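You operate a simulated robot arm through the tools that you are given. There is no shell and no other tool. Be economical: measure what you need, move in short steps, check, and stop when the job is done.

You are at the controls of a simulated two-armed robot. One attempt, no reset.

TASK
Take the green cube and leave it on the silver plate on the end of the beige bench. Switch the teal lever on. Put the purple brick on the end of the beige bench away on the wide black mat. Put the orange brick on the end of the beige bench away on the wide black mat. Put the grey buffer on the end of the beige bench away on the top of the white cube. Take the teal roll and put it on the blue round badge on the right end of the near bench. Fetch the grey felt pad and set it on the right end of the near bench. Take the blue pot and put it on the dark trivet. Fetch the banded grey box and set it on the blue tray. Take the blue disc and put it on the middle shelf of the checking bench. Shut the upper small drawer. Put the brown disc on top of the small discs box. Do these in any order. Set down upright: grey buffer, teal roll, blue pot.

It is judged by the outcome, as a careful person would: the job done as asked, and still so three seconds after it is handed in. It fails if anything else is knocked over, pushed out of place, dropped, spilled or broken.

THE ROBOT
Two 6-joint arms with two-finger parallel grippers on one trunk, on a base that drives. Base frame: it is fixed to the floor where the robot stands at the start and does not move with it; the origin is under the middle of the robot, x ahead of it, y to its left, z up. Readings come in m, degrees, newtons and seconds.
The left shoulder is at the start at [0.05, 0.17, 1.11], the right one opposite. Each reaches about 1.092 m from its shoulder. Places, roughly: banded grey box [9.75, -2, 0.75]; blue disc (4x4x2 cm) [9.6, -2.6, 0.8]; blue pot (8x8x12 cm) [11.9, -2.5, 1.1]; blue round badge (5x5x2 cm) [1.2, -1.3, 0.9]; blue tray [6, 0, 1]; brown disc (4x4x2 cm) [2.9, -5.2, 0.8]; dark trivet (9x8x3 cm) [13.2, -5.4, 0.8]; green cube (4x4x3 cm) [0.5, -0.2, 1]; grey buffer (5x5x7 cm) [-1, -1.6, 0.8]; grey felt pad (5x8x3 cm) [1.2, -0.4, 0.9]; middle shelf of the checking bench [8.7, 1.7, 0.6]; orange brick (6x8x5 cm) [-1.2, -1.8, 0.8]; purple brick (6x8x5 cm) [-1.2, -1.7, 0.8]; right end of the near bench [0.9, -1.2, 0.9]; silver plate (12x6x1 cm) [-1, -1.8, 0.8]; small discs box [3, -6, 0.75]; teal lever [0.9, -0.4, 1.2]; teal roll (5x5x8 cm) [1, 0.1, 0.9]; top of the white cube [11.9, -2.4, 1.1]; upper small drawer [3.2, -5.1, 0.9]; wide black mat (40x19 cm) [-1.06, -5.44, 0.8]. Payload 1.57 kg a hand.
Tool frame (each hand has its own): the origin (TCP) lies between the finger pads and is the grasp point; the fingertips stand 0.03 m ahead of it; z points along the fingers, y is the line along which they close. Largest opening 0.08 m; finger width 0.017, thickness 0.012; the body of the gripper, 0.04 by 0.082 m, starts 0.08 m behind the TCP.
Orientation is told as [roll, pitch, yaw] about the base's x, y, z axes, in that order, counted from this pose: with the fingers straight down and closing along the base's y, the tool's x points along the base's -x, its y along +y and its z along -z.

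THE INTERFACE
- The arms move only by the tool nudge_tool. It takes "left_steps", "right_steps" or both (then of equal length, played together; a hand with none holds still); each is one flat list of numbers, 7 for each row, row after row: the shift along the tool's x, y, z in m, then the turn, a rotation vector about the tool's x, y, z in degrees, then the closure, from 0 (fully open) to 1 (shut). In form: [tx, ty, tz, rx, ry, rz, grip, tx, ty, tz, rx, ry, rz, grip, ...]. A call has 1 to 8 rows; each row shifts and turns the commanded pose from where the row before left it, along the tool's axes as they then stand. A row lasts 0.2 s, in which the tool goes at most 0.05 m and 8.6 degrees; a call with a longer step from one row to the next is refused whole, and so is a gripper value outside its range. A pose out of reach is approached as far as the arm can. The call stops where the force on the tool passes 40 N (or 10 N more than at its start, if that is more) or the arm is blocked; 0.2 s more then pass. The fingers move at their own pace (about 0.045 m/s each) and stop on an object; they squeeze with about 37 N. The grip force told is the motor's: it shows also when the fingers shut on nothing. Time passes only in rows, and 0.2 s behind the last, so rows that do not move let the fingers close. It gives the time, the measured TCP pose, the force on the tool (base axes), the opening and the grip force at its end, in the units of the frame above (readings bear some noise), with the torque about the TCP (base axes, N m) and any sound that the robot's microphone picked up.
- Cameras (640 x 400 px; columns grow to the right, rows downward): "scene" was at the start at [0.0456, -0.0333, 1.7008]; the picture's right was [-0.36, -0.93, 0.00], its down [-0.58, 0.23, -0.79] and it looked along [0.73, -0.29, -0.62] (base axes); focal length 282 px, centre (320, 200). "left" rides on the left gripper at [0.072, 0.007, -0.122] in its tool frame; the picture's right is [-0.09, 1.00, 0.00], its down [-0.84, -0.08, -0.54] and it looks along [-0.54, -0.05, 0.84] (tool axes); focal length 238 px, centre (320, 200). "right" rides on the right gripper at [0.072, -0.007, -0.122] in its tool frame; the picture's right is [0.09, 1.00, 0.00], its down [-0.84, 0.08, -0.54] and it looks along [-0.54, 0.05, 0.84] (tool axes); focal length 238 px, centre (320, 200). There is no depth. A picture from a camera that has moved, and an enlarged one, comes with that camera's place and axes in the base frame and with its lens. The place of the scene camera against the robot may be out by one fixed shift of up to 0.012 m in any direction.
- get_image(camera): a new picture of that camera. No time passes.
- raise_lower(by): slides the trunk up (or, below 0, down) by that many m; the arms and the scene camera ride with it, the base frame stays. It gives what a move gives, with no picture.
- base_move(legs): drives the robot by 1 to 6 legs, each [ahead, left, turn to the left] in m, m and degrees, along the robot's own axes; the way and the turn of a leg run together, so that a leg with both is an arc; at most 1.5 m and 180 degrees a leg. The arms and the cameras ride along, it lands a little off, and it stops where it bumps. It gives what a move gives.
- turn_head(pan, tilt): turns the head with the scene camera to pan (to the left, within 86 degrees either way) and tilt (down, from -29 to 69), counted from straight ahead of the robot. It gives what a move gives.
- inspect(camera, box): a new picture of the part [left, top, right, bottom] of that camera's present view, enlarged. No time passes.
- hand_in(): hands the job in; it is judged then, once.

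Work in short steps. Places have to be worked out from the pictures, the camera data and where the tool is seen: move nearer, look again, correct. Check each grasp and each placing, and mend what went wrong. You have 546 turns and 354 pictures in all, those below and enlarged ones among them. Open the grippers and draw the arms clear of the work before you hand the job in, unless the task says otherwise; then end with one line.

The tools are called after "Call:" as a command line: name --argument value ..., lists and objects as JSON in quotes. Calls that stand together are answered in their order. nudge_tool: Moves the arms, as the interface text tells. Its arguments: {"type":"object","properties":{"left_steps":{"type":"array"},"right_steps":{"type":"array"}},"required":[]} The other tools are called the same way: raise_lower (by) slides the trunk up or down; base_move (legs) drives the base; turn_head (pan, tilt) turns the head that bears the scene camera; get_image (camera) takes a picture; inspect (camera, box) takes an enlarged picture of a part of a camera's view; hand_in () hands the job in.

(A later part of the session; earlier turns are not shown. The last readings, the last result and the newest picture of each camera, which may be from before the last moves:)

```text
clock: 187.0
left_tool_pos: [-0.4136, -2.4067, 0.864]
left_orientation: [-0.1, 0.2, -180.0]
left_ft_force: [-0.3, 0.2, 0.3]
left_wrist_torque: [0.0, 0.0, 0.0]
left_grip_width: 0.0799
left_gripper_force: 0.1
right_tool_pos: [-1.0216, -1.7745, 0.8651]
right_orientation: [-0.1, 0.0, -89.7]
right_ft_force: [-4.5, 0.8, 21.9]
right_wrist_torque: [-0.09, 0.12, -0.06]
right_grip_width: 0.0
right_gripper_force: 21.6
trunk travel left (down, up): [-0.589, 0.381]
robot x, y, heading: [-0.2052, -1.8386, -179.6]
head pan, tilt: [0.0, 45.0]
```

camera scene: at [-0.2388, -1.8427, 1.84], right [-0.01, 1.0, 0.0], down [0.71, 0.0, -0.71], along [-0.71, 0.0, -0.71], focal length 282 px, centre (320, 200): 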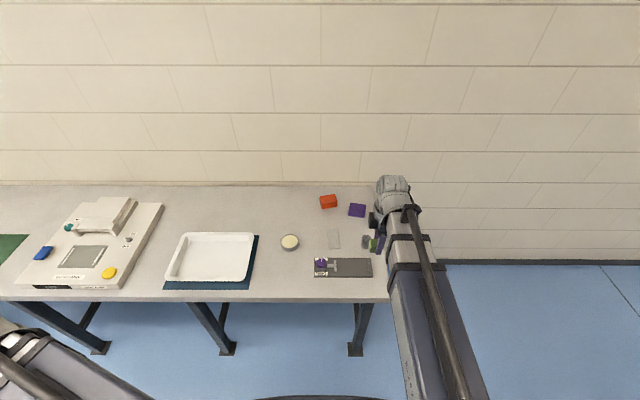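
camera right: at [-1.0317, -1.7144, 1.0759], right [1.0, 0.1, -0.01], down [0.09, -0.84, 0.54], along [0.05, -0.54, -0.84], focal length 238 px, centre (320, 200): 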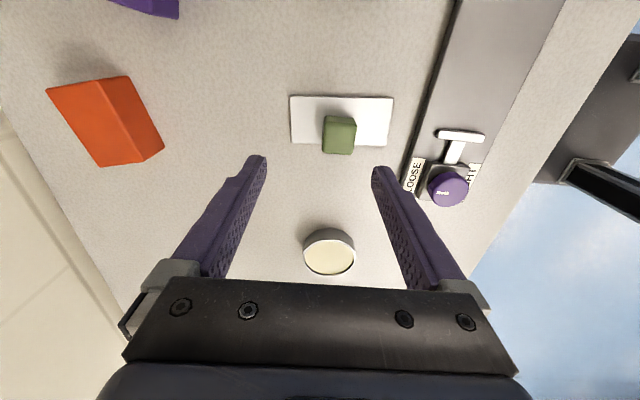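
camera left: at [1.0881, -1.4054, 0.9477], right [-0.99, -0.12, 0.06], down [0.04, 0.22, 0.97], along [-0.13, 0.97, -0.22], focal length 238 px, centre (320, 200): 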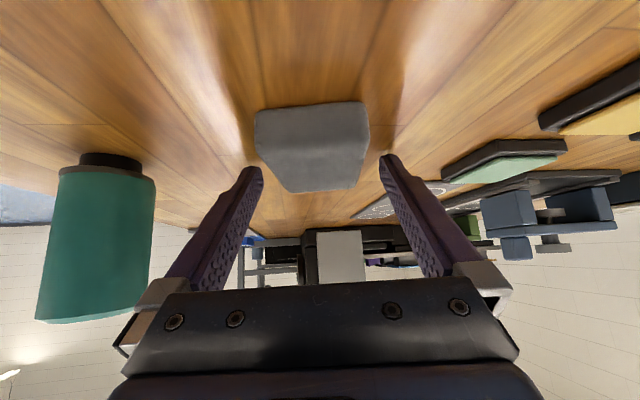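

A finger came down on the cube instead of beside it. I lift off and look before doing anything else.

Call:
raise_lower --by 0.1

Call:
nudge_tool --right_steps '[0, 0, 0, 0, 0, 0, 0, 0, 0, 0, 0, 0, 0, 0, 0, 0, 0, 0, 0, 0, 0, 0, 0, 0, 0, 0, 0, 0, 0, 0, 0, 0, 0, 0, 0]'

Call:
get_image --camera "right"

```text
clock: 188.4
left_tool_pos: [-0.4141, -2.4071, 0.9635]
left_orientation: [-0.1, 0.2, -180.0]
left_ft_force: [0.2, -0.7, 0.3]
left_wrist_torque: [-0.03, 0.02, -0.05]
left_grip_width: 0.0798
left_gripper_force: 0.1
right_tool_pos: [-1.0234, -1.7734, 0.9629]
right_orientation: [-0.1, 0.0, -89.8]
right_ft_force: [-0.7, -0.3, 0.2]
right_wrist_torque: [0.0, 0.04, 0.03]
right_grip_width: 0.0
right_gripper_force: 21.8
trunk travel left (down, up): [-0.689, 0.281]
robot x, y, heading: [-0.2007, -1.8384, -179.7]
head pan, tilt: [0.0, 45.0]
```

```text
clock: 189.6
left_tool_pos: [-0.4146, -2.4076, 0.9632]
left_orientation: [-0.1, 0.2, -180.0]
left_ft_force: [-0.3, 0.2, 0.5]
left_wrist_torque: [0.0, 0.01, 0.03]
left_grip_width: 0.0802
left_gripper_force: 0.1
right_tool_pos: [-1.0226, -1.7737, 0.964]
right_orientation: [0.0, 0.0, -89.7]
right_ft_force: [-0.2, 0.2, -0.4]
right_wrist_torque: [-0.02, -0.01, -0.01]
right_grip_width: 0.0801
right_gripper_force: 0.0
trunk travel left (down, up): [-0.689, 0.281]
robot x, y, heading: [-0.2006, -1.8405, -179.7]
head pan, tilt: [0.0, 45.0]
```

```text
278 pictures are left
camera right: at [-1.0307, -1.7011, 1.086], right [1.0, 0.1, 0.0], down [0.08, -0.84, 0.54], along [0.05, -0.54, -0.84], focal length 238 px, centre (320, 200)
```

right: 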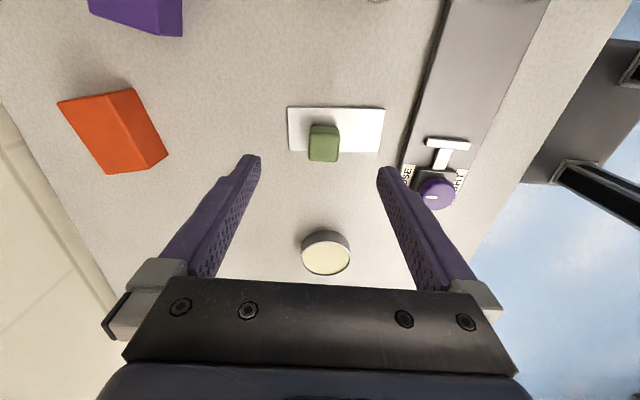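

Still on the plate. Zoom to get exact positions.

Call:
inspect --camera "right" --box '[270, 90, 398, 170]'

```text
5.00 times, centred on (334, 130) of right
camera zoom: at [-1.0307, -1.7011, 1.086], right [1.0, 0.1, 0.0], down [0.08, -0.84, 0.54], along [0.05, -0.54, -0.84], focal length 1192 px, centre (250, 550)
```

zoom: 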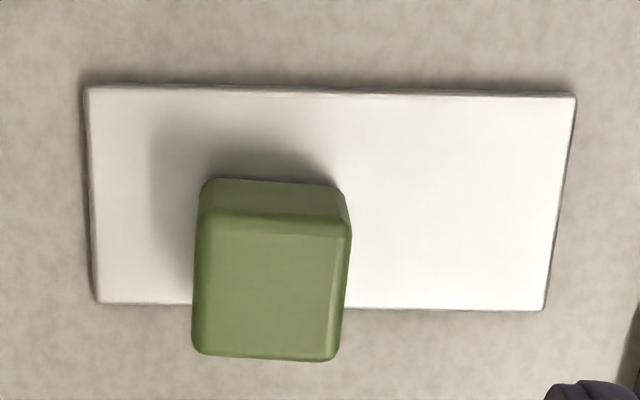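

The cube is at about (-1.018, -1.80). I align the hand in y, lower with open fingers to just above, and check alignment.

Call:
nudge_tool --right_steps '[-0.026, 0.004, 0, 0, 0, 0, 0]'

Call:
raise_lower --by -0.09

Call:
get_image --camera "right"

```text
clock: 190.0
left_tool_pos: [-0.4142, -2.4079, 0.9631]
left_orientation: [-0.1, 0.3, -180.0]
left_ft_force: [-0.2, 0.1, 0.3]
left_wrist_torque: [0.03, 0.0, 0.01]
left_grip_width: 0.08
left_gripper_force: 0.0
right_tool_pos: [-1.0189, -1.7992, 0.964]
right_orientation: [0.0, 0.0, -89.7]
right_ft_force: [0.8, 0.0, -0.2]
right_wrist_torque: [-0.02, 0.02, 0.04]
right_grip_width: 0.08
right_gripper_force: 0.0
trunk travel left (down, up): [-0.689, 0.281]
robot x, y, heading: [-0.2017, -1.8417, -179.8]
head pan, tilt: [0.0, 45.0]
```

```text
clock: 191.2
left_tool_pos: [-0.4143, -2.4074, 0.8737]
left_orientation: [-0.1, 0.3, -180.1]
left_ft_force: [-0.5, -0.5, -0.2]
left_wrist_torque: [0.01, -0.02, 0.0]
left_grip_width: 0.0799
left_gripper_force: 0.0
right_tool_pos: [-1.0186, -1.7989, 0.8742]
right_orientation: [0.0, 0.0, -89.7]
right_ft_force: [-0.2, 0.4, 0.0]
right_wrist_torque: [-0.01, -0.01, 0.01]
right_grip_width: 0.08
right_gripper_force: 0.0
trunk travel left (down, up): [-0.599, 0.371]
robot x, y, heading: [-0.2033, -1.8434, -179.6]
head pan, tilt: [0.0, 45.0]
```

```text
276 pictures are left
camera right: at [-1.0261, -1.7272, 0.9961], right [1.0, 0.1, 0.0], down [0.08, -0.84, 0.54], along [0.05, -0.54, -0.84], focal length 238 px, centre (320, 200)
```

right: 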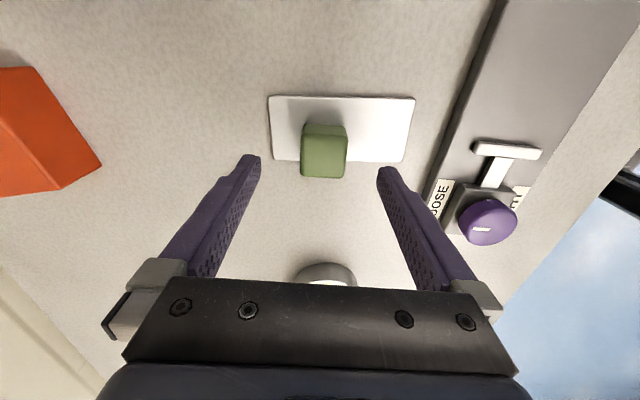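

Aligned. Lower to TCP 0.838 and grip.

Call:
raise_lower --by -0.036

Call:
nudge_tool --right_steps '[0, 0, 0, 0, 0, 0, 0.5, 0, 0, 0, 0, 0, 0, 1, 0, 0, 0, 0, 0, 0, 1, 0, 0, 0, 0, 0, 0, 1]'

Call:
raise_lower --by 0.01

Call:
get_image --camera "right"

```text
clock: 192.0
left_tool_pos: [-0.4148, -2.4069, 0.8379]
left_orientation: [-0.1, 0.2, -180.0]
left_ft_force: [-0.4, -0.8, -0.8]
left_wrist_torque: [-0.02, 0.03, -0.01]
left_grip_width: 0.0803
left_gripper_force: 0.1
right_tool_pos: [-1.0186, -1.7994, 0.8375]
right_orientation: [0.0, -0.1, -89.8]
right_ft_force: [1.3, -0.4, 0.0]
right_wrist_torque: [-0.02, 0.0, -0.01]
right_grip_width: 0.0799
right_gripper_force: 0.0
trunk travel left (down, up): [-0.563, 0.407]
robot x, y, heading: [-0.2035, -1.8395, -179.4]
head pan, tilt: [0.0, 45.0]
```

```text
clock: 193.0
left_tool_pos: [-0.4132, -2.4075, 0.8382]
left_orientation: [-0.1, 0.2, -179.9]
left_ft_force: [0.9, -1.0, -0.3]
left_wrist_torque: [0.0, 0.0, 0.03]
left_grip_width: 0.0797
left_gripper_force: 0.0
right_tool_pos: [-1.0182, -1.7999, 0.8364]
right_orientation: [0.1, -0.1, -89.7]
right_ft_force: [0.2, -0.5, -0.4]
right_wrist_torque: [0.0, 0.02, 0.01]
right_grip_width: 0.033
right_gripper_force: 23.0
trunk travel left (down, up): [-0.563, 0.407]
robot x, y, heading: [-0.1981, -1.8376, -179.6]
head pan, tilt: [0.0, 45.0]
```

```text
clock: 193.6
left_tool_pos: [-0.4137, -2.4077, 0.8471]
left_orientation: [-0.1, 0.3, -180.0]
left_ft_force: [0.0, 0.2, -0.6]
left_wrist_torque: [-0.02, -0.01, -0.02]
left_grip_width: 0.0797
left_gripper_force: 0.1
right_tool_pos: [-1.0181, -1.7996, 0.8472]
right_orientation: [-0.1, -0.1, -89.7]
right_ft_force: [0.0, 0.9, -0.3]
right_wrist_torque: [0.0, 0.02, 0.01]
right_grip_width: 0.0328
right_gripper_force: 36.7
trunk travel left (down, up): [-0.573, 0.397]
robot x, y, heading: [-0.2059, -1.8372, -179.6]
head pan, tilt: [0.0, 45.0]
```

```text
275 pictures are left
camera right: at [-1.0263, -1.7273, 0.9699], right [1.0, 0.1, 0.0], down [0.08, -0.84, 0.54], along [0.05, -0.54, -0.84], focal length 238 px, centre (320, 200)
```

right: 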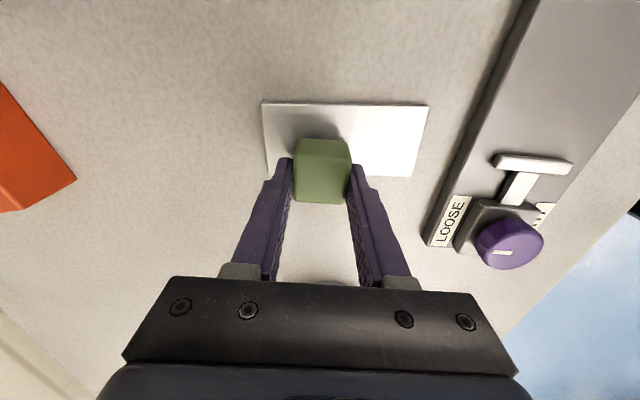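

Cube lifted 1 cm. Shift to the plate's centre, set down, and release gently (small opening).

Call:
nudge_tool --right_steps '[0.015, 0.013, 0, 0, 0, 0, 1, 0, 0, 0, 0, 0, 0, 1]'

Call:
raise_lower --by -0.009

Call:
nudge_tool --right_steps '[0, 0, 0, 0, 0, 0, 0.55, 0, 0, 0, 0, 0, 0, 0.45, 0, 0, 0, 0, 0, 0, 0.35, 0, 0, 0, 0, 0, 0, 0.3]'

Call:
raise_lower --by 0.12

Call:
inspect --camera "right" --box '[240, 60, 432, 180]'

```text
clock: 194.2
left_tool_pos: [-0.4135, -2.4078, 0.8474]
left_orientation: [-0.1, 0.2, -180.1]
left_ft_force: [0.1, -0.4, 0.8]
left_wrist_torque: [0.03, -0.01, 0.04]
left_grip_width: 0.0801
left_gripper_force: 0.0
right_tool_pos: [-1.0043, -1.7857, 0.8473]
right_orientation: [0.0, 0.0, -89.5]
right_ft_force: [0.5, 0.3, 0.3]
right_wrist_torque: [-0.03, -0.02, -0.02]
right_grip_width: 0.0327
right_gripper_force: 36.9
trunk travel left (down, up): [-0.573, 0.397]
robot x, y, heading: [-0.2033, -1.8397, -179.7]
head pan, tilt: [0.0, 45.0]
```

```text
clock: 194.8
left_tool_pos: [-0.4142, -2.4086, 0.8388]
left_orientation: [-0.1, 0.2, -179.9]
left_ft_force: [0.5, 0.4, 0.2]
left_wrist_torque: [-0.01, 0.01, -0.02]
left_grip_width: 0.08
left_gripper_force: 0.1
right_tool_pos: [-1.0054, -1.7848, 0.8389]
right_orientation: [-0.1, 0.0, -89.6]
right_ft_force: [0.6, 0.3, -0.7]
right_wrist_torque: [-0.01, 0.03, 0.0]
right_grip_width: 0.0328
right_gripper_force: 37.7
trunk travel left (down, up): [-0.564, 0.406]
robot x, y, heading: [-0.2023, -1.8371, -179.6]
head pan, tilt: [0.0, 45.0]
```

```text
clock: 195.8
left_tool_pos: [-0.4137, -2.4077, 0.8394]
left_orientation: [-0.1, 0.2, -179.9]
left_ft_force: [-1.3, -0.2, -0.4]
left_wrist_torque: [0.03, -0.04, 0.01]
left_grip_width: 0.0801
left_gripper_force: 0.0
right_tool_pos: [-1.005, -1.7844, 0.8393]
right_orientation: [0.1, -0.1, -89.6]
right_ft_force: [-0.1, 0.9, -0.1]
right_wrist_torque: [-0.01, 0.01, 0.02]
right_grip_width: 0.0562
right_gripper_force: 0.1
trunk travel left (down, up): [-0.564, 0.406]
robot x, y, heading: [-0.199, -1.8363, -179.7]
head pan, tilt: [0.0, 45.0]
```

```text
clock: 197.3
left_tool_pos: [-0.4139, -2.4081, 0.9591]
left_orientation: [-0.1, 0.1, -180.0]
left_ft_force: [0.4, 0.3, 0.6]
left_wrist_torque: [0.0, -0.01, -0.01]
left_grip_width: 0.08
left_gripper_force: 0.1
right_tool_pos: [-1.0044, -1.7849, 0.9591]
right_orientation: [0.0, 0.0, -89.8]
right_ft_force: [0.3, 0.4, 0.9]
right_wrist_torque: [-0.02, 0.01, 0.01]
right_grip_width: 0.0561
right_gripper_force: 0.0
trunk travel left (down, up): [-0.684, 0.286]
robot x, y, heading: [-0.205, -1.8389, -179.6]
head pan, tilt: [0.0, 45.0]
```

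```text
3.33 times, centred on (336, 120) of right
camera zoom: at [-1.0128, -1.7124, 1.0809], right [1.0, 0.1, 0.0], down [0.08, -0.84, 0.54], along [0.05, -0.54, -0.84], focal length 794 px, centre (267, 467)
```

zoom: 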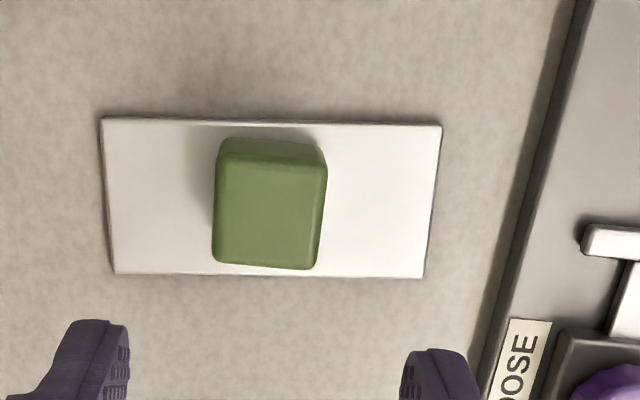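

The cube now sits well on the plate. Next the bricks: I raise, drive 0.15 m closer, and bring the right hand over the purple brick for a look.

Call:
raise_lower --by 0.12

Call:
base_move --legs '[[0.13, 0, 0]]'

Call:
nudge_tool --right_steps '[0.037, -0.03, 0, 0, 0, 0, 0, 0.037, -0.03, 0, 0, 0, 0, 0, 0.037, -0.01, 0, 0, 0, 0, 0]'

Call:
get_image --camera "right"

```text
clock: 198.8
left_tool_pos: [-0.4145, -2.4085, 1.0782]
left_orientation: [-0.1, 0.2, -180.0]
left_ft_force: [-0.6, -0.3, 0.3]
left_wrist_torque: [0.0, 0.02, -0.01]
left_grip_width: 0.0801
left_gripper_force: 0.0
right_tool_pos: [-1.0043, -1.7842, 1.0783]
right_orientation: [0.0, 0.0, -89.8]
right_ft_force: [0.8, -0.1, -0.7]
right_wrist_torque: [0.03, -0.02, 0.01]
right_grip_width: 0.0559
right_gripper_force: 0.0
trunk travel left (down, up): [-0.804, 0.166]
robot x, y, heading: [-0.2035, -1.8392, -179.7]
head pan, tilt: [0.0, 45.0]
```

```text
clock: 200.1
left_tool_pos: [-0.5433, -2.4083, 1.0798]
left_orientation: [-0.1, 0.3, -179.9]
left_ft_force: [-1.4, 0.3, -0.8]
left_wrist_torque: [0.0, -0.02, 0.01]
left_grip_width: 0.08
left_gripper_force: 0.0
right_tool_pos: [-1.1373, -1.7857, 1.0775]
right_orientation: [0.1, 0.0, -89.6]
right_ft_force: [0.2, -0.5, -0.7]
right_wrist_torque: [-0.03, -0.06, -0.03]
right_grip_width: 0.0562
right_gripper_force: 0.0
trunk travel left (down, up): [-0.804, 0.166]
robot x, y, heading: [-0.3338, -1.844, -179.6]
head pan, tilt: [0.0, 45.0]
```

```text
clock: 200.9
left_tool_pos: [-0.5421, -2.4066, 1.08]
left_orientation: [-0.2, 0.2, -179.8]
left_ft_force: [1.0, 0.3, 0.4]
left_wrist_torque: [-0.03, -0.03, 0.03]
left_grip_width: 0.0802
left_gripper_force: 0.1
right_tool_pos: [-1.2049, -1.6732, 1.0782]
right_orientation: [-0.1, -0.1, -89.6]
right_ft_force: [0.3, -0.4, 0.4]
right_wrist_torque: [-0.04, -0.03, -0.02]
right_grip_width: 0.0802
right_gripper_force: 0.0
trunk travel left (down, up): [-0.804, 0.166]
robot x, y, heading: [-0.3273, -1.8418, -179.7]
head pan, tilt: [0.0, 45.0]
```

```text
273 pictures are left
camera right: at [-1.2127, -1.602, 1.2009], right [1.0, 0.1, 0.0], down [0.08, -0.84, 0.54], along [0.05, -0.54, -0.84], focal length 238 px, centre (320, 200)
```

right: 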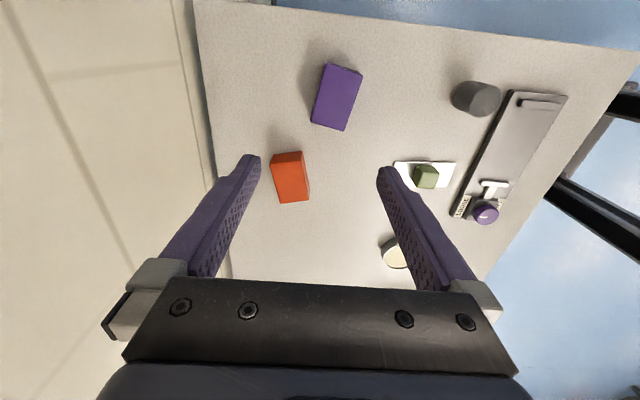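

The purple brick is at (-1.186, -1.664), long side along y, turned about −6°. I align over it and lower part way.

Call:
nudge_tool --right_steps '[0.009, 0.019, 0, 0, 0, 6, 0]'

Call:
raise_lower --by -0.19

Call:
get_image --camera "right"

```text
clock: 201.3
left_tool_pos: [-0.5422, -2.4082, 1.079]
left_orientation: [0.0, 0.2, -179.9]
left_ft_force: [-0.7, -1.0, 0.1]
left_wrist_torque: [-0.02, -0.01, 0.03]
left_grip_width: 0.08
left_gripper_force: 0.1
right_tool_pos: [-1.1861, -1.6648, 1.0794]
right_orientation: [0.0, -0.1, -95.6]
right_ft_force: [0.4, 0.5, -0.9]
right_wrist_torque: [-0.01, 0.01, 0.02]
right_grip_width: 0.08
right_gripper_force: 0.1
trunk travel left (down, up): [-0.804, 0.166]
robot x, y, heading: [-0.3312, -1.8394, -179.7]
head pan, tilt: [0.0, 45.0]
```

```text
clock: 203.3
left_tool_pos: [-0.5433, -2.4074, 0.8898]
left_orientation: [-0.1, 0.2, -180.0]
left_ft_force: [-0.8, -0.5, -0.5]
left_wrist_torque: [0.0, 0.03, -0.02]
left_grip_width: 0.0799
left_gripper_force: 0.0
right_tool_pos: [-1.1873, -1.6657, 0.8884]
right_orientation: [0.0, -0.1, -95.7]
right_ft_force: [0.1, 0.0, 0.2]
right_wrist_torque: [0.03, -0.01, 0.0]
right_grip_width: 0.0802
right_gripper_force: 0.0
trunk travel left (down, up): [-0.614, 0.356]
robot x, y, heading: [-0.3315, -1.838, -179.6]
head pan, tilt: [0.0, 45.0]
```

```text
272 pictures are left
camera right: at [-1.1871, -1.5937, 1.0111], right [1.0, -0.01, 0.0], down [-0.01, -0.84, 0.54], along [0.0, -0.54, -0.84], focal length 238 px, centre (320, 200)
```

right: 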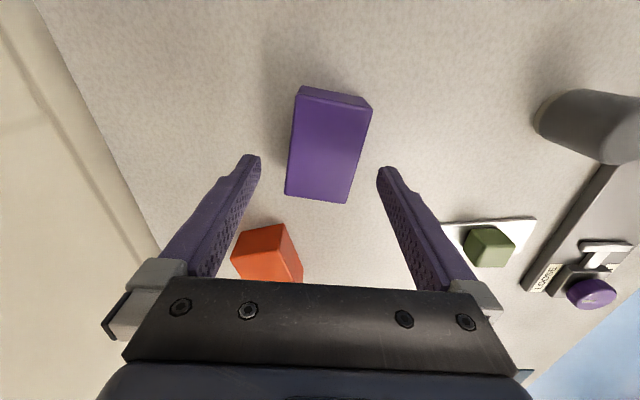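

Refine: turn 5.5° more and shift 5 mm, then lower and grip.

Call:
nudge_tool --right_steps '[0.001, 0.005, 0, 0, 0, 5.5, 0, 0, 0, 0, 0, 0, 0, 0]'

Call:
raise_lower --by -0.06

Call:
nudge_tool --right_steps '[0, 0, 0, 0, 0, 0, 0.5, 0, 0, 0, 0, 0, 0, 1, 0, 0, 0, 0, 0, 0, 1, 0, 0, 0, 0, 0, 0, 1]'

Call:
raise_lower --by 0.08

Call:
get_image --camera "right"

```text
clock: 203.9
left_tool_pos: [-0.5428, -2.4091, 0.8879]
left_orientation: [-0.1, 0.3, -179.8]
left_ft_force: [0.2, 0.1, 0.2]
left_wrist_torque: [0.01, 0.02, 0.0]
left_grip_width: 0.0799
left_gripper_force: 0.1
right_tool_pos: [-1.1828, -1.6655, 0.8887]
right_orientation: [0.0, 0.0, -101.2]
right_ft_force: [-0.6, 0.4, 0.2]
right_wrist_torque: [0.01, 0.02, 0.0]
right_grip_width: 0.0799
right_gripper_force: 0.1
trunk travel left (down, up): [-0.614, 0.356]
robot x, y, heading: [-0.3314, -1.837, -180.1]
head pan, tilt: [0.0, 45.0]
```

```text
clock: 204.9
left_tool_pos: [-0.5431, -2.4086, 0.8289]
left_orientation: [-0.1, 0.2, -179.9]
left_ft_force: [0.6, 0.9, -0.3]
left_wrist_torque: [0.01, -0.02, 0.0]
left_grip_width: 0.08
left_gripper_force: 0.1
right_tool_pos: [-1.1806, -1.6655, 0.8296]
right_orientation: [0.0, 0.0, -101.1]
right_ft_force: [-1.8, 0.9, 17.1]
right_wrist_torque: [-0.04, -0.54, -0.03]
right_grip_width: 0.0774
right_gripper_force: 0.0
trunk travel left (down, up): [-0.554, 0.416]
robot x, y, heading: [-0.3348, -1.8428, -179.5]
head pan, tilt: [0.0, 45.0]
```

```text
clock: 205.9
left_tool_pos: [-0.5415, -2.4089, 0.8285]
left_orientation: [-0.1, 0.2, -179.9]
left_ft_force: [-0.3, -0.2, 0.2]
left_wrist_torque: [-0.01, 0.01, 0.04]
left_grip_width: 0.0802
left_gripper_force: 0.2
right_tool_pos: [-1.1799, -1.6651, 0.83]
right_orientation: [0.1, 0.0, -101.2]
right_ft_force: [1.4, -1.2, 18.9]
right_wrist_torque: [-0.11, -0.55, -0.05]
right_grip_width: 0.0536
right_gripper_force: 35.9
trunk travel left (down, up): [-0.554, 0.416]
robot x, y, heading: [-0.3342, -1.8398, -179.7]
head pan, tilt: [0.0, 45.0]
```

```text
clock: 207.1
left_tool_pos: [-0.5427, -2.4088, 0.908]
left_orientation: [-0.1, 0.2, -179.9]
left_ft_force: [0.1, 0.1, -0.3]
left_wrist_torque: [0.02, -0.03, -0.04]
left_grip_width: 0.0802
left_gripper_force: 0.0
right_tool_pos: [-1.1812, -1.6665, 0.9087]
right_orientation: [0.0, -0.1, -101.1]
right_ft_force: [-0.8, 0.6, -1.8]
right_wrist_torque: [-0.01, -0.02, 0.0]
right_grip_width: 0.0536
right_gripper_force: 36.9
trunk travel left (down, up): [-0.634, 0.336]
robot x, y, heading: [-0.3313, -1.8427, -179.7]
head pan, tilt: [0.0, 45.0]
```

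```text
271 pictures are left
camera right: at [-1.1753, -1.5934, 1.0308], right [0.99, -0.1, 0.0], down [-0.09, -0.84, 0.54], along [-0.05, -0.54, -0.84], focal length 238 px, centre (320, 200)
```

right: 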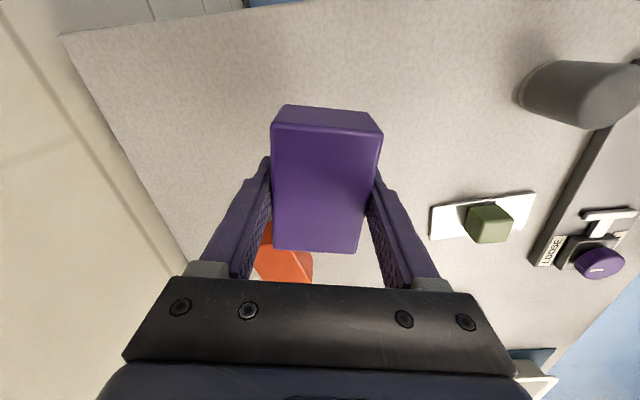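

Purple held; the bench top is ≈0.80. I lift, park the right hand off the bench's end, then shift the base so the left hand can reach the orange brick.

Call:
raise_lower --by 0.16

Call:
nudge_tool --right_steps '[0.035, 0.028, 0, 0, 0, 0, 1, 0.035, 0.028, 0, 0, 0, 0, 1, 0.035, 0.028, 0, 0, 0, 0, 1, 0.035, 0.028, 0, 0, 0, 0, 1, 0.035, 0.028, 0, 0, 0, 0, 1, 0.035, 0.028, 0, 0, 0, 0, 1, 0.035, 0.028, 0, 0, 0, 0, 1, 0.035, 0.028, 0, 0, 0, 0, 1]'

Call:
nudge_tool --right_steps '[0.035, 0.028, 0, 0, 0, 0, 1, 0.035, 0.028, 0, 0, 0, 0, 1]' --left_steps '[-0.04, 0, 0, 0, 0, 0, 0, -0.04, 0, 0, 0, 0, 0, 0]'

Call:
base_move --legs '[[0.05, -0.17, 0]]'

```text
clock: 208.9
left_tool_pos: [-0.5419, -2.4091, 1.068]
left_orientation: [-0.1, 0.3, -179.9]
left_ft_force: [-0.5, 0.1, -0.1]
left_wrist_torque: [-0.01, 0.0, -0.02]
left_grip_width: 0.0796
left_gripper_force: 0.1
right_tool_pos: [-1.1815, -1.6638, 1.0678]
right_orientation: [0.0, 0.0, -101.1]
right_ft_force: [0.3, -0.3, -1.1]
right_wrist_torque: [0.01, 0.03, 0.02]
right_grip_width: 0.0531
right_gripper_force: 37.0
trunk travel left (down, up): [-0.794, 0.176]
robot x, y, heading: [-0.3296, -1.8385, -179.7]
head pan, tilt: [0.0, 45.0]
```

```text
clock: 210.7
left_tool_pos: [-0.5421, -2.4086, 1.0693]
left_orientation: [0.0, 0.1, -179.9]
left_ft_force: [-0.5, 0.0, -0.2]
left_wrist_torque: [0.0, 0.01, 0.01]
left_grip_width: 0.0798
left_gripper_force: 0.1
right_tool_pos: [-0.9042, -1.432, 1.0684]
right_orientation: [0.0, -0.1, -101.0]
right_ft_force: [-0.6, -0.4, -1.8]
right_wrist_torque: [0.01, -0.01, 0.02]
right_grip_width: 0.0534
right_gripper_force: 37.5
trunk travel left (down, up): [-0.794, 0.176]
robot x, y, heading: [-0.3266, -1.8426, -179.6]
head pan, tilt: [0.0, 45.0]
```

```text
clock: 211.3
left_tool_pos: [-0.6232, -2.4094, 1.0673]
left_orientation: [-0.1, 0.3, -179.9]
left_ft_force: [0.6, -0.1, 0.3]
left_wrist_torque: [-0.01, -0.01, 0.01]
left_grip_width: 0.0801
left_gripper_force: 0.1
right_tool_pos: [-0.8373, -1.3756, 1.0695]
right_orientation: [0.0, -0.1, -101.0]
right_ft_force: [-0.2, -0.1, -1.0]
right_wrist_torque: [-0.02, -0.01, -0.04]
right_grip_width: 0.0534
right_gripper_force: 37.8
trunk travel left (down, up): [-0.794, 0.176]
robot x, y, heading: [-0.3304, -1.8409, -179.6]
head pan, tilt: [0.0, 45.0]
```

```text
clock: 212.8
left_tool_pos: [-0.674, -2.2354, 1.0674]
left_orientation: [0.0, 0.3, 180.1]
left_ft_force: [-0.2, -0.9, 0.1]
left_wrist_torque: [-0.05, -0.01, -0.01]
left_grip_width: 0.08
left_gripper_force: 0.0
right_tool_pos: [-0.8875, -1.2008, 1.0685]
right_orientation: [0.1, -0.2, -101.2]
right_ft_force: [0.2, 1.2, -2.0]
right_wrist_torque: [-0.02, 0.01, 0.02]
right_grip_width: 0.0535
right_gripper_force: 36.7
trunk travel left (down, up): [-0.794, 0.176]
robot x, y, heading: [-0.3791, -1.6668, -179.9]
head pan, tilt: [0.0, 45.0]
```

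Turn the left hand to close along x, then bring it over the orange brick.

Call:
nudge_tool --left_steps '[0, 0, 0, 0, 0, 8.5, 0, 0, 0, 0, 0, 0, 8.5, 0, 0, 0, 0, 0, 0, 8.5, 0, 0, 0, 0, 0, 0, 8.5, 0, 0, 0, 0, 0, 0, 8.5, 0, 0, 0, 0, 0, 0, 8.5, 0, 0, 0, 0, 0, 0, 8.5, 0, 0, 0, 0, 0, 0, 8.5, 0]'

Call:
nudge_tool --left_steps '[0, 0, 0, 0, 0, 8, 0, 0, 0, 0, 0, 0, 8, 0, 0, 0, 0, 0, 0, 6, 0, -0.033, 0.036, 0, 0, 0, 0, 0, -0.033, 0.036, 0, 0, 0, 0, 0, -0.033, 0.036, 0, 0, 0, 0, 0, -0.033, 0.036, 0, 0, 0, 0, 0, -0.033, 0.036, 0, 0, 0, 0, 0]'

Call:
nudge_tool --left_steps '[-0.033, 0.036, 0, 0, 0, 0, 0, -0.033, 0.036, 0, 0, 0, 0, 0, -0.033, 0.036, 0, 0, 0, 0, 0, -0.033, 0.036, 0, 0, 0, 0, 0, -0.033, 0.036, 0, 0, 0, 0, 0, -0.033, 0.036, 0, 0, 0, 0, 0, -0.033, 0.036, 0, 0, 0, 0, 0, 0, 0.036, 0, 0, 0, 0, 0]'

Call:
get_image --camera "left"

```text
clock: 214.6
left_tool_pos: [-0.6753, -2.235, 1.0692]
left_orientation: [-0.3, 0.0, 111.9]
left_ft_force: [-0.3, -0.2, -0.2]
left_wrist_torque: [-0.03, -0.02, 0.01]
left_grip_width: 0.0801
left_gripper_force: 0.1
right_tool_pos: [-0.8877, -1.2023, 1.0685]
right_orientation: [0.1, 0.1, -101.2]
right_ft_force: [0.6, -0.7, -0.5]
right_wrist_torque: [-0.02, -0.02, -0.03]
right_grip_width: 0.0536
right_gripper_force: 36.7
trunk travel left (down, up): [-0.794, 0.176]
robot x, y, heading: [-0.3823, -1.6718, -179.8]
head pan, tilt: [0.0, 45.0]
```

```text
clock: 216.4
left_tool_pos: [-0.8543, -2.0679, 1.0682]
left_orientation: [-0.3, -0.1, 90.0]
left_ft_force: [0.3, 0.9, 0.2]
left_wrist_torque: [0.0, -0.05, -0.05]
left_grip_width: 0.0801
left_gripper_force: 0.0
right_tool_pos: [-0.8888, -1.2022, 1.0687]
right_orientation: [0.2, -0.1, -101.2]
right_ft_force: [0.1, -0.5, -0.7]
right_wrist_torque: [0.0, 0.03, 0.0]
right_grip_width: 0.0535
right_gripper_force: 37.2
trunk travel left (down, up): [-0.794, 0.176]
robot x, y, heading: [-0.3825, -1.6681, -179.6]
head pan, tilt: [0.0, 45.0]
```

```text
clock: 218.2
left_tool_pos: [-1.1403, -1.8391, 1.0676]
left_orientation: [-0.4, -0.1, 90.0]
left_ft_force: [0.2, 0.0, -0.1]
left_wrist_torque: [0.01, -0.06, 0.01]
left_grip_width: 0.0802
left_gripper_force: 0.0
left hand out of reach, approached as far as the arm can: row 3, 5
right_tool_pos: [-0.8879, -1.2028, 1.0686]
right_orientation: [0.1, 0.0, -101.1]
right_ft_force: [-0.4, -0.5, -1.3]
right_wrist_torque: [-0.01, 0.01, -0.02]
right_grip_width: 0.0535
right_gripper_force: 37.5
trunk travel left (down, up): [-0.794, 0.176]
robot x, y, heading: [-0.382, -1.6638, -180.0]
head pan, tilt: [0.0, 45.0]
```

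```text
270 pictures are left
camera left: at [-1.1486, -1.9103, 1.1891], right [-1.0, 0.09, 0.0], down [0.07, 0.84, 0.54], along [0.05, 0.54, -0.84], focal length 238 px, centre (320, 200)
```

left: 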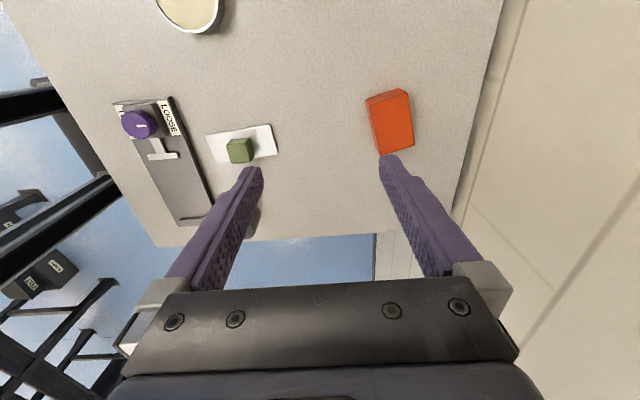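

The orange brick is at (-1.241, -1.808), turned about +12°. I align over it.

Call:
nudge_tool --left_steps '[-0.011, 0.034, 0, 0, 0, 0, 0, -0.01, 0.034, 0, 0, 0, 0, 0, -0.01, 0.033, 0, 0, 0, 0, 0, 0, 0, 0, 0, 0, -6, 0, 0, 0, 0, 0, 0, -6, 0]'

Call:
get_image --camera "left"

```text
clock: 219.4
left_tool_pos: [-1.2427, -1.8058, 1.0683]
left_orientation: [-0.3, 0.0, 101.9]
left_ft_force: [-0.3, -0.1, 0.7]
left_wrist_torque: [0.0, 0.01, 0.01]
left_grip_width: 0.08
left_gripper_force: 0.1
right_tool_pos: [-0.8871, -1.2034, 1.0686]
right_orientation: [0.2, -0.1, -101.2]
right_ft_force: [-1.2, -0.2, -0.3]
right_wrist_torque: [-0.03, 0.01, 0.03]
right_grip_width: 0.0534
right_gripper_force: 37.1
trunk travel left (down, up): [-0.794, 0.176]
robot x, y, heading: [-0.3824, -1.6689, -179.4]
head pan, tilt: [0.0, 45.0]
```

```text
269 pictures are left
camera left: at [-1.235, -1.8773, 1.1893], right [-0.99, -0.12, 0.0], down [-0.1, 0.83, 0.54], along [-0.06, 0.54, -0.84], focal length 238 px, centre (320, 200)
```

left: 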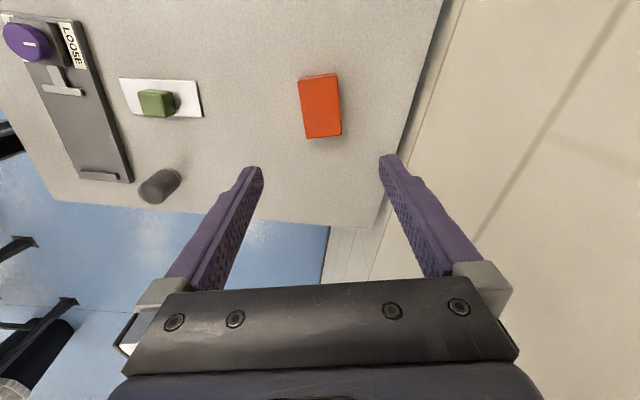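

Well aligned. Lower, check once, then grip.

Call:
raise_lower --by -0.17

Call:
get_image --camera "left"

```text
clock: 221.4
left_tool_pos: [-1.2429, -1.8068, 0.8986]
left_orientation: [-0.3, 0.1, 101.9]
left_ft_force: [0.3, -0.4, -1.4]
left_wrist_torque: [0.0, 0.03, -0.01]
left_grip_width: 0.0801
left_gripper_force: 0.1
right_tool_pos: [-0.8873, -1.2037, 0.8995]
right_orientation: [0.0, 0.0, -101.1]
right_ft_force: [0.0, 0.3, -0.5]
right_wrist_torque: [-0.01, -0.04, 0.01]
right_grip_width: 0.0535
right_gripper_force: 37.2
trunk travel left (down, up): [-0.624, 0.346]
robot x, y, heading: [-0.3842, -1.6717, -179.4]
head pan, tilt: [0.0, 45.0]
```

```text
268 pictures are left
camera left: at [-1.2346, -1.8777, 1.0197], right [-0.99, -0.12, 0.0], down [-0.1, 0.83, 0.54], along [-0.06, 0.54, -0.84], focal length 238 px, centre (320, 200)
```

left: 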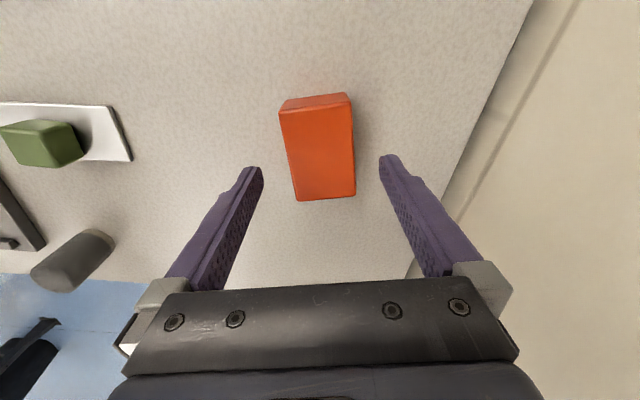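

Aligned within about 1°. Lower to 0.833 and grip.

Call:
raise_lower --by -0.064

Call:
nudge_tool --left_steps '[0, 0, 0, 0, 0, 0, 0.5, 0, 0, 0, 0, 0, 0, 1, 0, 0, 0, 0, 0, 0, 1, 0, 0, 0, 0, 0, 0, 1]'

Call:
raise_lower --by 0.2

Call:
get_image --camera "left"

```text
clock: 222.4
left_tool_pos: [-1.242, -1.8068, 0.8349]
left_orientation: [-0.3, 0.0, 102.0]
left_ft_force: [-0.1, 0.4, 0.4]
left_wrist_torque: [0.01, 0.02, -0.02]
left_grip_width: 0.08
left_gripper_force: 0.1
right_tool_pos: [-0.8865, -1.2032, 0.8361]
right_orientation: [0.1, 0.0, -101.2]
right_ft_force: [0.2, -0.5, -1.1]
right_wrist_torque: [0.03, -0.02, -0.01]
right_grip_width: 0.0536
right_gripper_force: 36.8
trunk travel left (down, up): [-0.56, 0.41]
robot x, y, heading: [-0.3795, -1.6685, -179.6]
head pan, tilt: [0.0, 45.0]
```

```text
clock: 223.4
left_tool_pos: [-1.2427, -1.8072, 0.8342]
left_orientation: [-0.3, 0.0, 101.9]
left_ft_force: [0.1, -0.1, 0.9]
left_wrist_torque: [-0.01, 0.08, 0.03]
left_grip_width: 0.0542
left_gripper_force: 34.8
right_tool_pos: [-0.8871, -1.2026, 0.8337]
right_orientation: [0.1, 0.0, -101.2]
right_ft_force: [0.0, -0.9, -0.4]
right_wrist_torque: [0.0, -0.02, 0.02]
right_grip_width: 0.0535
right_gripper_force: 36.8
trunk travel left (down, up): [-0.56, 0.41]
robot x, y, heading: [-0.382, -1.6695, -179.9]
head pan, tilt: [0.0, 45.0]
```

```text
clock: 225.6
left_tool_pos: [-1.2423, -1.8058, 1.0344]
left_orientation: [-0.3, 0.0, 101.9]
left_ft_force: [1.0, -0.2, -0.8]
left_wrist_torque: [0.04, -0.01, 0.01]
left_grip_width: 0.0536
left_gripper_force: 37.2
right_tool_pos: [-0.8871, -1.2032, 1.0348]
right_orientation: [0.1, 0.0, -101.2]
right_ft_force: [-0.2, -0.3, -0.5]
right_wrist_torque: [-0.02, 0.02, 0.0]
right_grip_width: 0.0535
right_gripper_force: 37.2
trunk travel left (down, up): [-0.76, 0.21]
robot x, y, heading: [-0.384, -1.6693, -179.8]
head pan, tilt: [0.0, 45.0]
```

```text
267 pictures are left
camera left: at [-1.2348, -1.8776, 1.1554], right [-0.99, -0.12, 0.0], down [-0.1, 0.83, 0.54], along [-0.06, 0.54, -0.84], focal length 238 px, centre (320, 200)
```

left: 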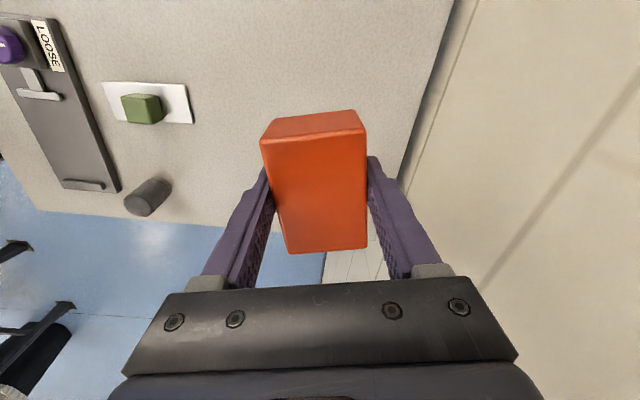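

Both bricks are held. I back into the aisle and strafe left about 3.75 m to the bench with the black mat.

Call:
base_move --legs '[[-0.4, 0, 0], [0, 1.25, 0], [0, 1.25, 0], [0, 1.1, 0]]'

Call:
turn_head --pan 0 --tilt 40

Call:
get_image --camera "scene"

```text
clock: 245.0
left_tool_pos: [-0.8338, -5.3852, 1.0339]
left_orientation: [-0.4, -0.1, 101.6]
left_ft_force: [-0.6, 0.2, -1.2]
left_wrist_torque: [0.0, 0.05, 0.03]
left_grip_width: 0.0535
left_gripper_force: 36.3
right_tool_pos: [-0.4722, -4.7837, 1.0346]
right_orientation: [0.1, 0.0, -101.7]
right_ft_force: [-0.9, -0.6, -1.7]
right_wrist_torque: [-0.01, -0.03, 0.02]
right_grip_width: 0.0535
right_gripper_force: 37.2
trunk travel left (down, up): [-0.76, 0.21]
robot x, y, heading: [0.026, -5.2542, 179.6]
head pan, tilt: [0.0, 45.0]
```

```text
clock: 245.7
left_tool_pos: [-0.8333, -5.3851, 1.0341]
left_orientation: [-0.3, 0.0, 101.5]
left_ft_force: [0.2, -0.7, -0.6]
left_wrist_torque: [0.01, -0.04, 0.0]
left_grip_width: 0.0536
left_gripper_force: 36.7
right_tool_pos: [-0.473, -4.7834, 1.0355]
right_orientation: [0.1, 0.0, -101.7]
right_ft_force: [-0.1, -0.7, -0.9]
right_wrist_torque: [0.0, -0.02, 0.01]
right_grip_width: 0.0535
right_gripper_force: 36.9
trunk travel left (down, up): [-0.76, 0.21]
robot x, y, heading: [0.0302, -5.2554, 179.7]
head pan, tilt: [0.0, 40.0]
```

```text
266 pictures are left
camera scene: at [-0.0115, -5.2552, 1.7331], right [0.0, 1.0, 0.0], down [0.64, 0.0, -0.77], along [-0.77, 0.0, -0.64], focal length 282 px, centre (320, 200)
```

scene: 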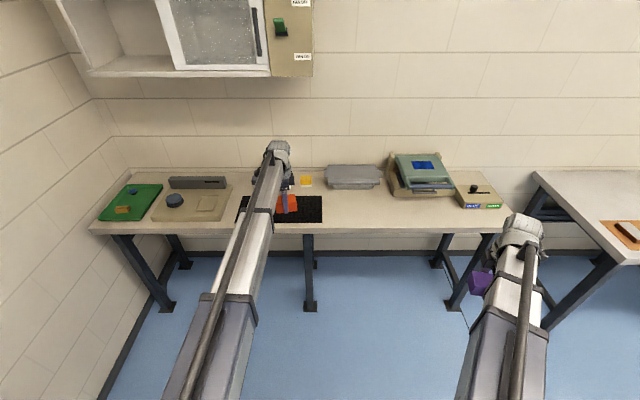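

The mat spans about x −1.17…−0.97, y −5.65…−5.25. Something teal was on it earlier; I look with the left wrist camera.

Call:
get_image --camera "left"

Call:
inspect --camera "scene" --box '[200, 150, 360, 250]'

```text
265 pictures are left
camera left: at [-0.8263, -5.4553, 1.1555], right [-0.99, -0.11, 0.0], down [-0.09, 0.83, 0.54], along [-0.05, 0.54, -0.84], focal length 238 px, centre (320, 200)
```

left: 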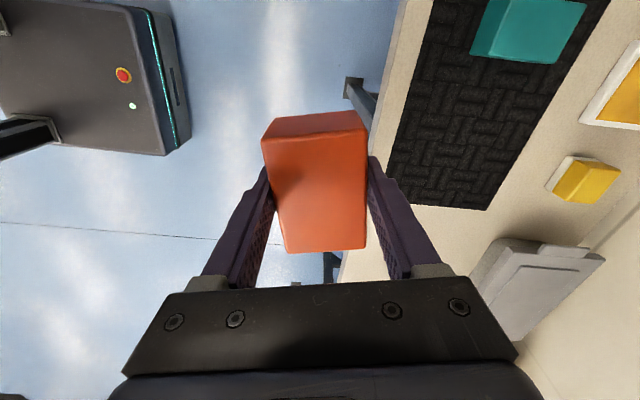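

```text
4.00 times, centred on (280, 200) of scene
camera zoom: at [-0.0115, -5.2552, 1.7331], right [0.0, 1.0, 0.0], down [0.64, 0.0, -0.77], along [-0.77, 0.0, -0.64], focal length 1127 px, centre (480, 200)
```

zoom: 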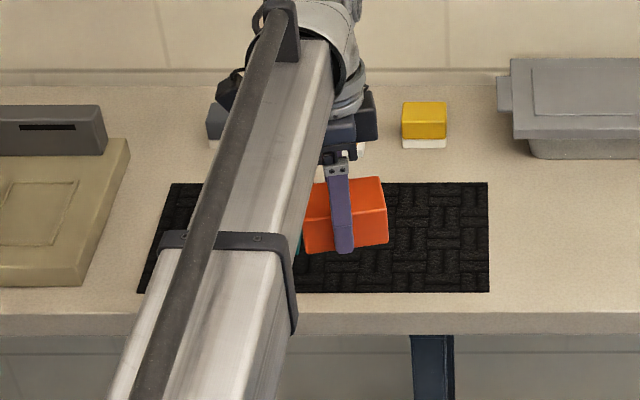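

The teal brick is at mat centre (~(-1.06,-5.50)), so the area y −5.25…−5.45 is free: orange at (-1.125,-5.34), purple at (-1.015,-5.34). I square up both hands, retract the right, and drive in.

Call:
nudge_tool --right_steps '[0.009, 0.042, 0, 0, 0, 0, 1, 0.009, 0.042, 0, 0, 0, 0, 1, 0.009, 0.042, 0, 0, 0, 0, 1, 0.009, 0.042, 0, 0, 0, 0, 1, 0, 0, 0, 0, 0, -6, 1, 0, 0, 0, 0, 0, -5.7, 1]' --left_steps '[0, 0, 0, 0, 0, 6, 1, 0, 0, 0, 0, 0, 5.6, 1, 0, 0, 0, 0, 0, 0, 1, 0, 0, 0, 0, 0, 0, 1, 0, 0, 0, 0, 0, 0, 1, 0, 0, 0, 0, 0, 0, 1]'

Call:
base_move --legs '[[0.4, 0, 0]]'

Call:
get_image --camera "left"

```text
clock: 247.1
left_tool_pos: [-0.8337, -5.3851, 1.0352]
left_orientation: [-0.1, -0.1, 90.0]
left_ft_force: [1.4, -0.2, -0.8]
left_wrist_torque: [-0.03, 0.01, 0.0]
left_grip_width: 0.0534
left_gripper_force: 36.1
right_tool_pos: [-0.3008, -4.7827, 1.0355]
right_orientation: [0.0, -0.1, -89.9]
right_ft_force: [0.3, -0.6, -1.1]
right_wrist_torque: [-0.02, 0.0, -0.03]
right_grip_width: 0.0535
right_gripper_force: 37.0
trunk travel left (down, up): [-0.76, 0.21]
robot x, y, heading: [0.027, -5.2536, 179.7]
head pan, tilt: [0.0, 40.0]
```

```text
clock: 249.6
left_tool_pos: [-1.2287, -5.3819, 1.0344]
left_orientation: [-0.3, -0.1, 89.8]
left_ft_force: [0.0, -0.4, -1.0]
left_wrist_torque: [0.02, -0.02, -0.02]
left_grip_width: 0.0534
left_gripper_force: 37.0
right_tool_pos: [-0.6958, -4.7823, 1.0342]
right_orientation: [0.1, -0.1, -90.1]
right_ft_force: [0.2, 0.1, -1.1]
right_wrist_torque: [0.0, -0.02, -0.03]
right_grip_width: 0.0536
right_gripper_force: 37.0
trunk travel left (down, up): [-0.76, 0.21]
robot x, y, heading: [-0.3644, -5.2553, 179.7]
head pan, tilt: [0.0, 40.0]
```

```text
263 pictures are left
camera left: at [-1.2353, -5.4531, 1.1547], right [-1.0, 0.1, -0.01], down [0.08, 0.84, 0.54], along [0.06, 0.54, -0.84], focal length 238 px, centre (320, 200)
```

left: 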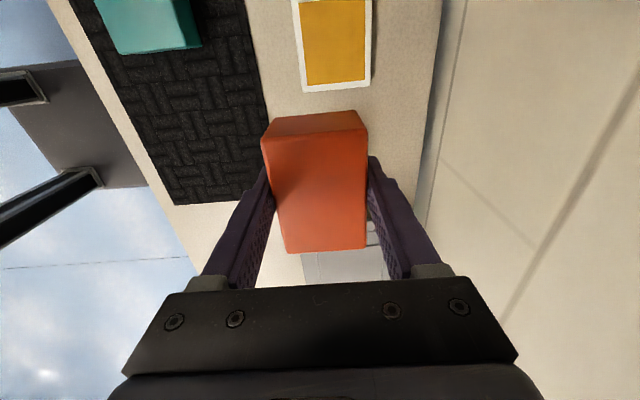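

The mat actually spans x≈−1.12…−0.946. New targets: orange (-1.088,-5.345), purple (-0.99,-5.345). Move the orange over and lower partly.

Call:
nudge_tool --left_steps '[-0.009, -0.035, 0, 0, 0, 0, 1, -0.009, -0.035, 0, 0, 0, 0, 1, -0.009, -0.035, 0, 0, 0, 0, 1, -0.009, -0.035, 0, 0, 0, 0, 1]'

Call:
raise_lower --by -0.15

Call:
get_image --camera "left"

Call:
get_image --camera "scene"

```text
clock: 250.6
left_tool_pos: [-1.0864, -5.348, 1.0352]
left_orientation: [-0.3, -0.1, 89.6]
left_ft_force: [-0.4, -0.4, -1.2]
left_wrist_torque: [0.01, 0.03, 0.04]
left_grip_width: 0.0535
left_gripper_force: 37.0
right_tool_pos: [-0.6925, -4.7811, 1.0355]
right_orientation: [0.0, -0.1, -90.2]
right_ft_force: [-0.4, 0.3, -0.8]
right_wrist_torque: [0.0, 0.0, -0.01]
right_grip_width: 0.0533
right_gripper_force: 36.8
trunk travel left (down, up): [-0.76, 0.21]
robot x, y, heading: [-0.3685, -5.2541, 179.8]
head pan, tilt: [0.0, 40.0]
```

```text
clock: 252.3
left_tool_pos: [-1.0868, -5.3485, 0.885]
left_orientation: [-0.1, -0.1, 89.8]
left_ft_force: [0.5, -0.9, -0.7]
left_wrist_torque: [-0.01, 0.02, 0.03]
left_grip_width: 0.0533
left_gripper_force: 36.8
right_tool_pos: [-0.6947, -4.7814, 0.8846]
right_orientation: [0.0, -0.1, -90.1]
right_ft_force: [-0.4, 0.0, -0.6]
right_wrist_torque: [0.01, 0.02, 0.0]
right_grip_width: 0.0534
right_gripper_force: 37.3
trunk travel left (down, up): [-0.61, 0.36]
robot x, y, heading: [-0.366, -5.2524, 179.9]
head pan, tilt: [0.0, 40.0]
```

```text
262 pictures are left
camera left: at [-1.0944, -5.4193, 1.0056], right [-1.0, 0.1, 0.0], down [0.08, 0.84, 0.54], along [0.06, 0.54, -0.84], focal length 238 px, centre (320, 200)
```

left: 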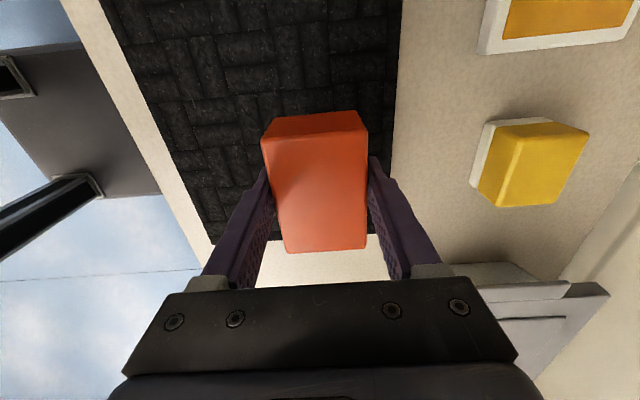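

```text
261 pictures are left
camera scene: at [-0.4046, -5.2535, 1.5832], right [0.0, 1.0, 0.0], down [0.64, 0.0, -0.77], along [-0.77, 0.0, -0.64], focal length 282 px, centre (320, 200)
```

scene: 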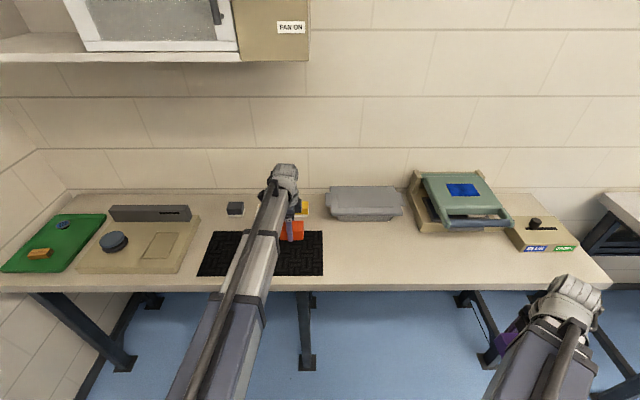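

Good placement over the mat. Shift 1.5 cm further in x, then lower to just above and settle by small steps.

Call:
nudge_tool --left_steps '[0, 0.017, 0, 0, 0, 0, 1]'

Call:
raise_lower --by -0.036

Call:
raise_lower --by -0.006

```text
clock: 252.7
left_tool_pos: [-1.1051, -5.3488, 0.8851]
left_orientation: [-0.3, 0.0, 89.8]
left_ft_force: [0.3, 0.3, -0.7]
left_wrist_torque: [-0.01, -0.01, -0.01]
left_grip_width: 0.0534
left_gripper_force: 37.2
right_tool_pos: [-0.6953, -4.7809, 0.8849]
right_orientation: [0.0, -0.1, -90.0]
right_ft_force: [-0.1, 0.2, -1.5]
right_wrist_torque: [0.0, 0.0, -0.01]
right_grip_width: 0.0537
right_gripper_force: 36.5
trunk travel left (down, up): [-0.61, 0.36]
robot x, y, heading: [-0.3649, -5.2484, 179.6]
head pan, tilt: [0.0, 40.0]
```

```text
clock: 253.5
left_tool_pos: [-1.1029, -5.3487, 0.8478]
left_orientation: [-0.2, -0.1, 89.9]
left_ft_force: [0.1, 0.8, -0.8]
left_wrist_torque: [0.0, 0.02, -0.02]
left_grip_width: 0.0535
left_gripper_force: 36.7
right_tool_pos: [-0.6949, -4.7813, 0.8471]
right_orientation: [0.0, 0.0, -90.2]
right_ft_force: [0.2, -0.3, -1.3]
right_wrist_torque: [-0.02, -0.01, -0.01]
right_grip_width: 0.0534
right_gripper_force: 36.7
trunk travel left (down, up): [-0.574, 0.396]
robot x, y, heading: [-0.3651, -5.252, 179.8]
head pan, tilt: [0.0, 40.0]
```

```text
clock: 254.1
left_tool_pos: [-1.1036, -5.3486, 0.8428]
left_orientation: [-0.2, -0.1, 89.8]
left_ft_force: [0.0, 0.4, -0.5]
left_wrist_torque: [-0.01, -0.03, 0.03]
left_grip_width: 0.0534
left_gripper_force: 37.0
right_tool_pos: [-0.6939, -4.7812, 0.8423]
right_orientation: [-0.1, -0.1, -90.1]
right_ft_force: [1.2, 0.7, -0.9]
right_wrist_torque: [0.02, 0.0, -0.01]
right_grip_width: 0.0535
right_gripper_force: 37.4
trunk travel left (down, up): [-0.568, 0.402]
robot x, y, heading: [-0.3643, -5.2521, 179.7]
head pan, tilt: [0.0, 40.0]
```

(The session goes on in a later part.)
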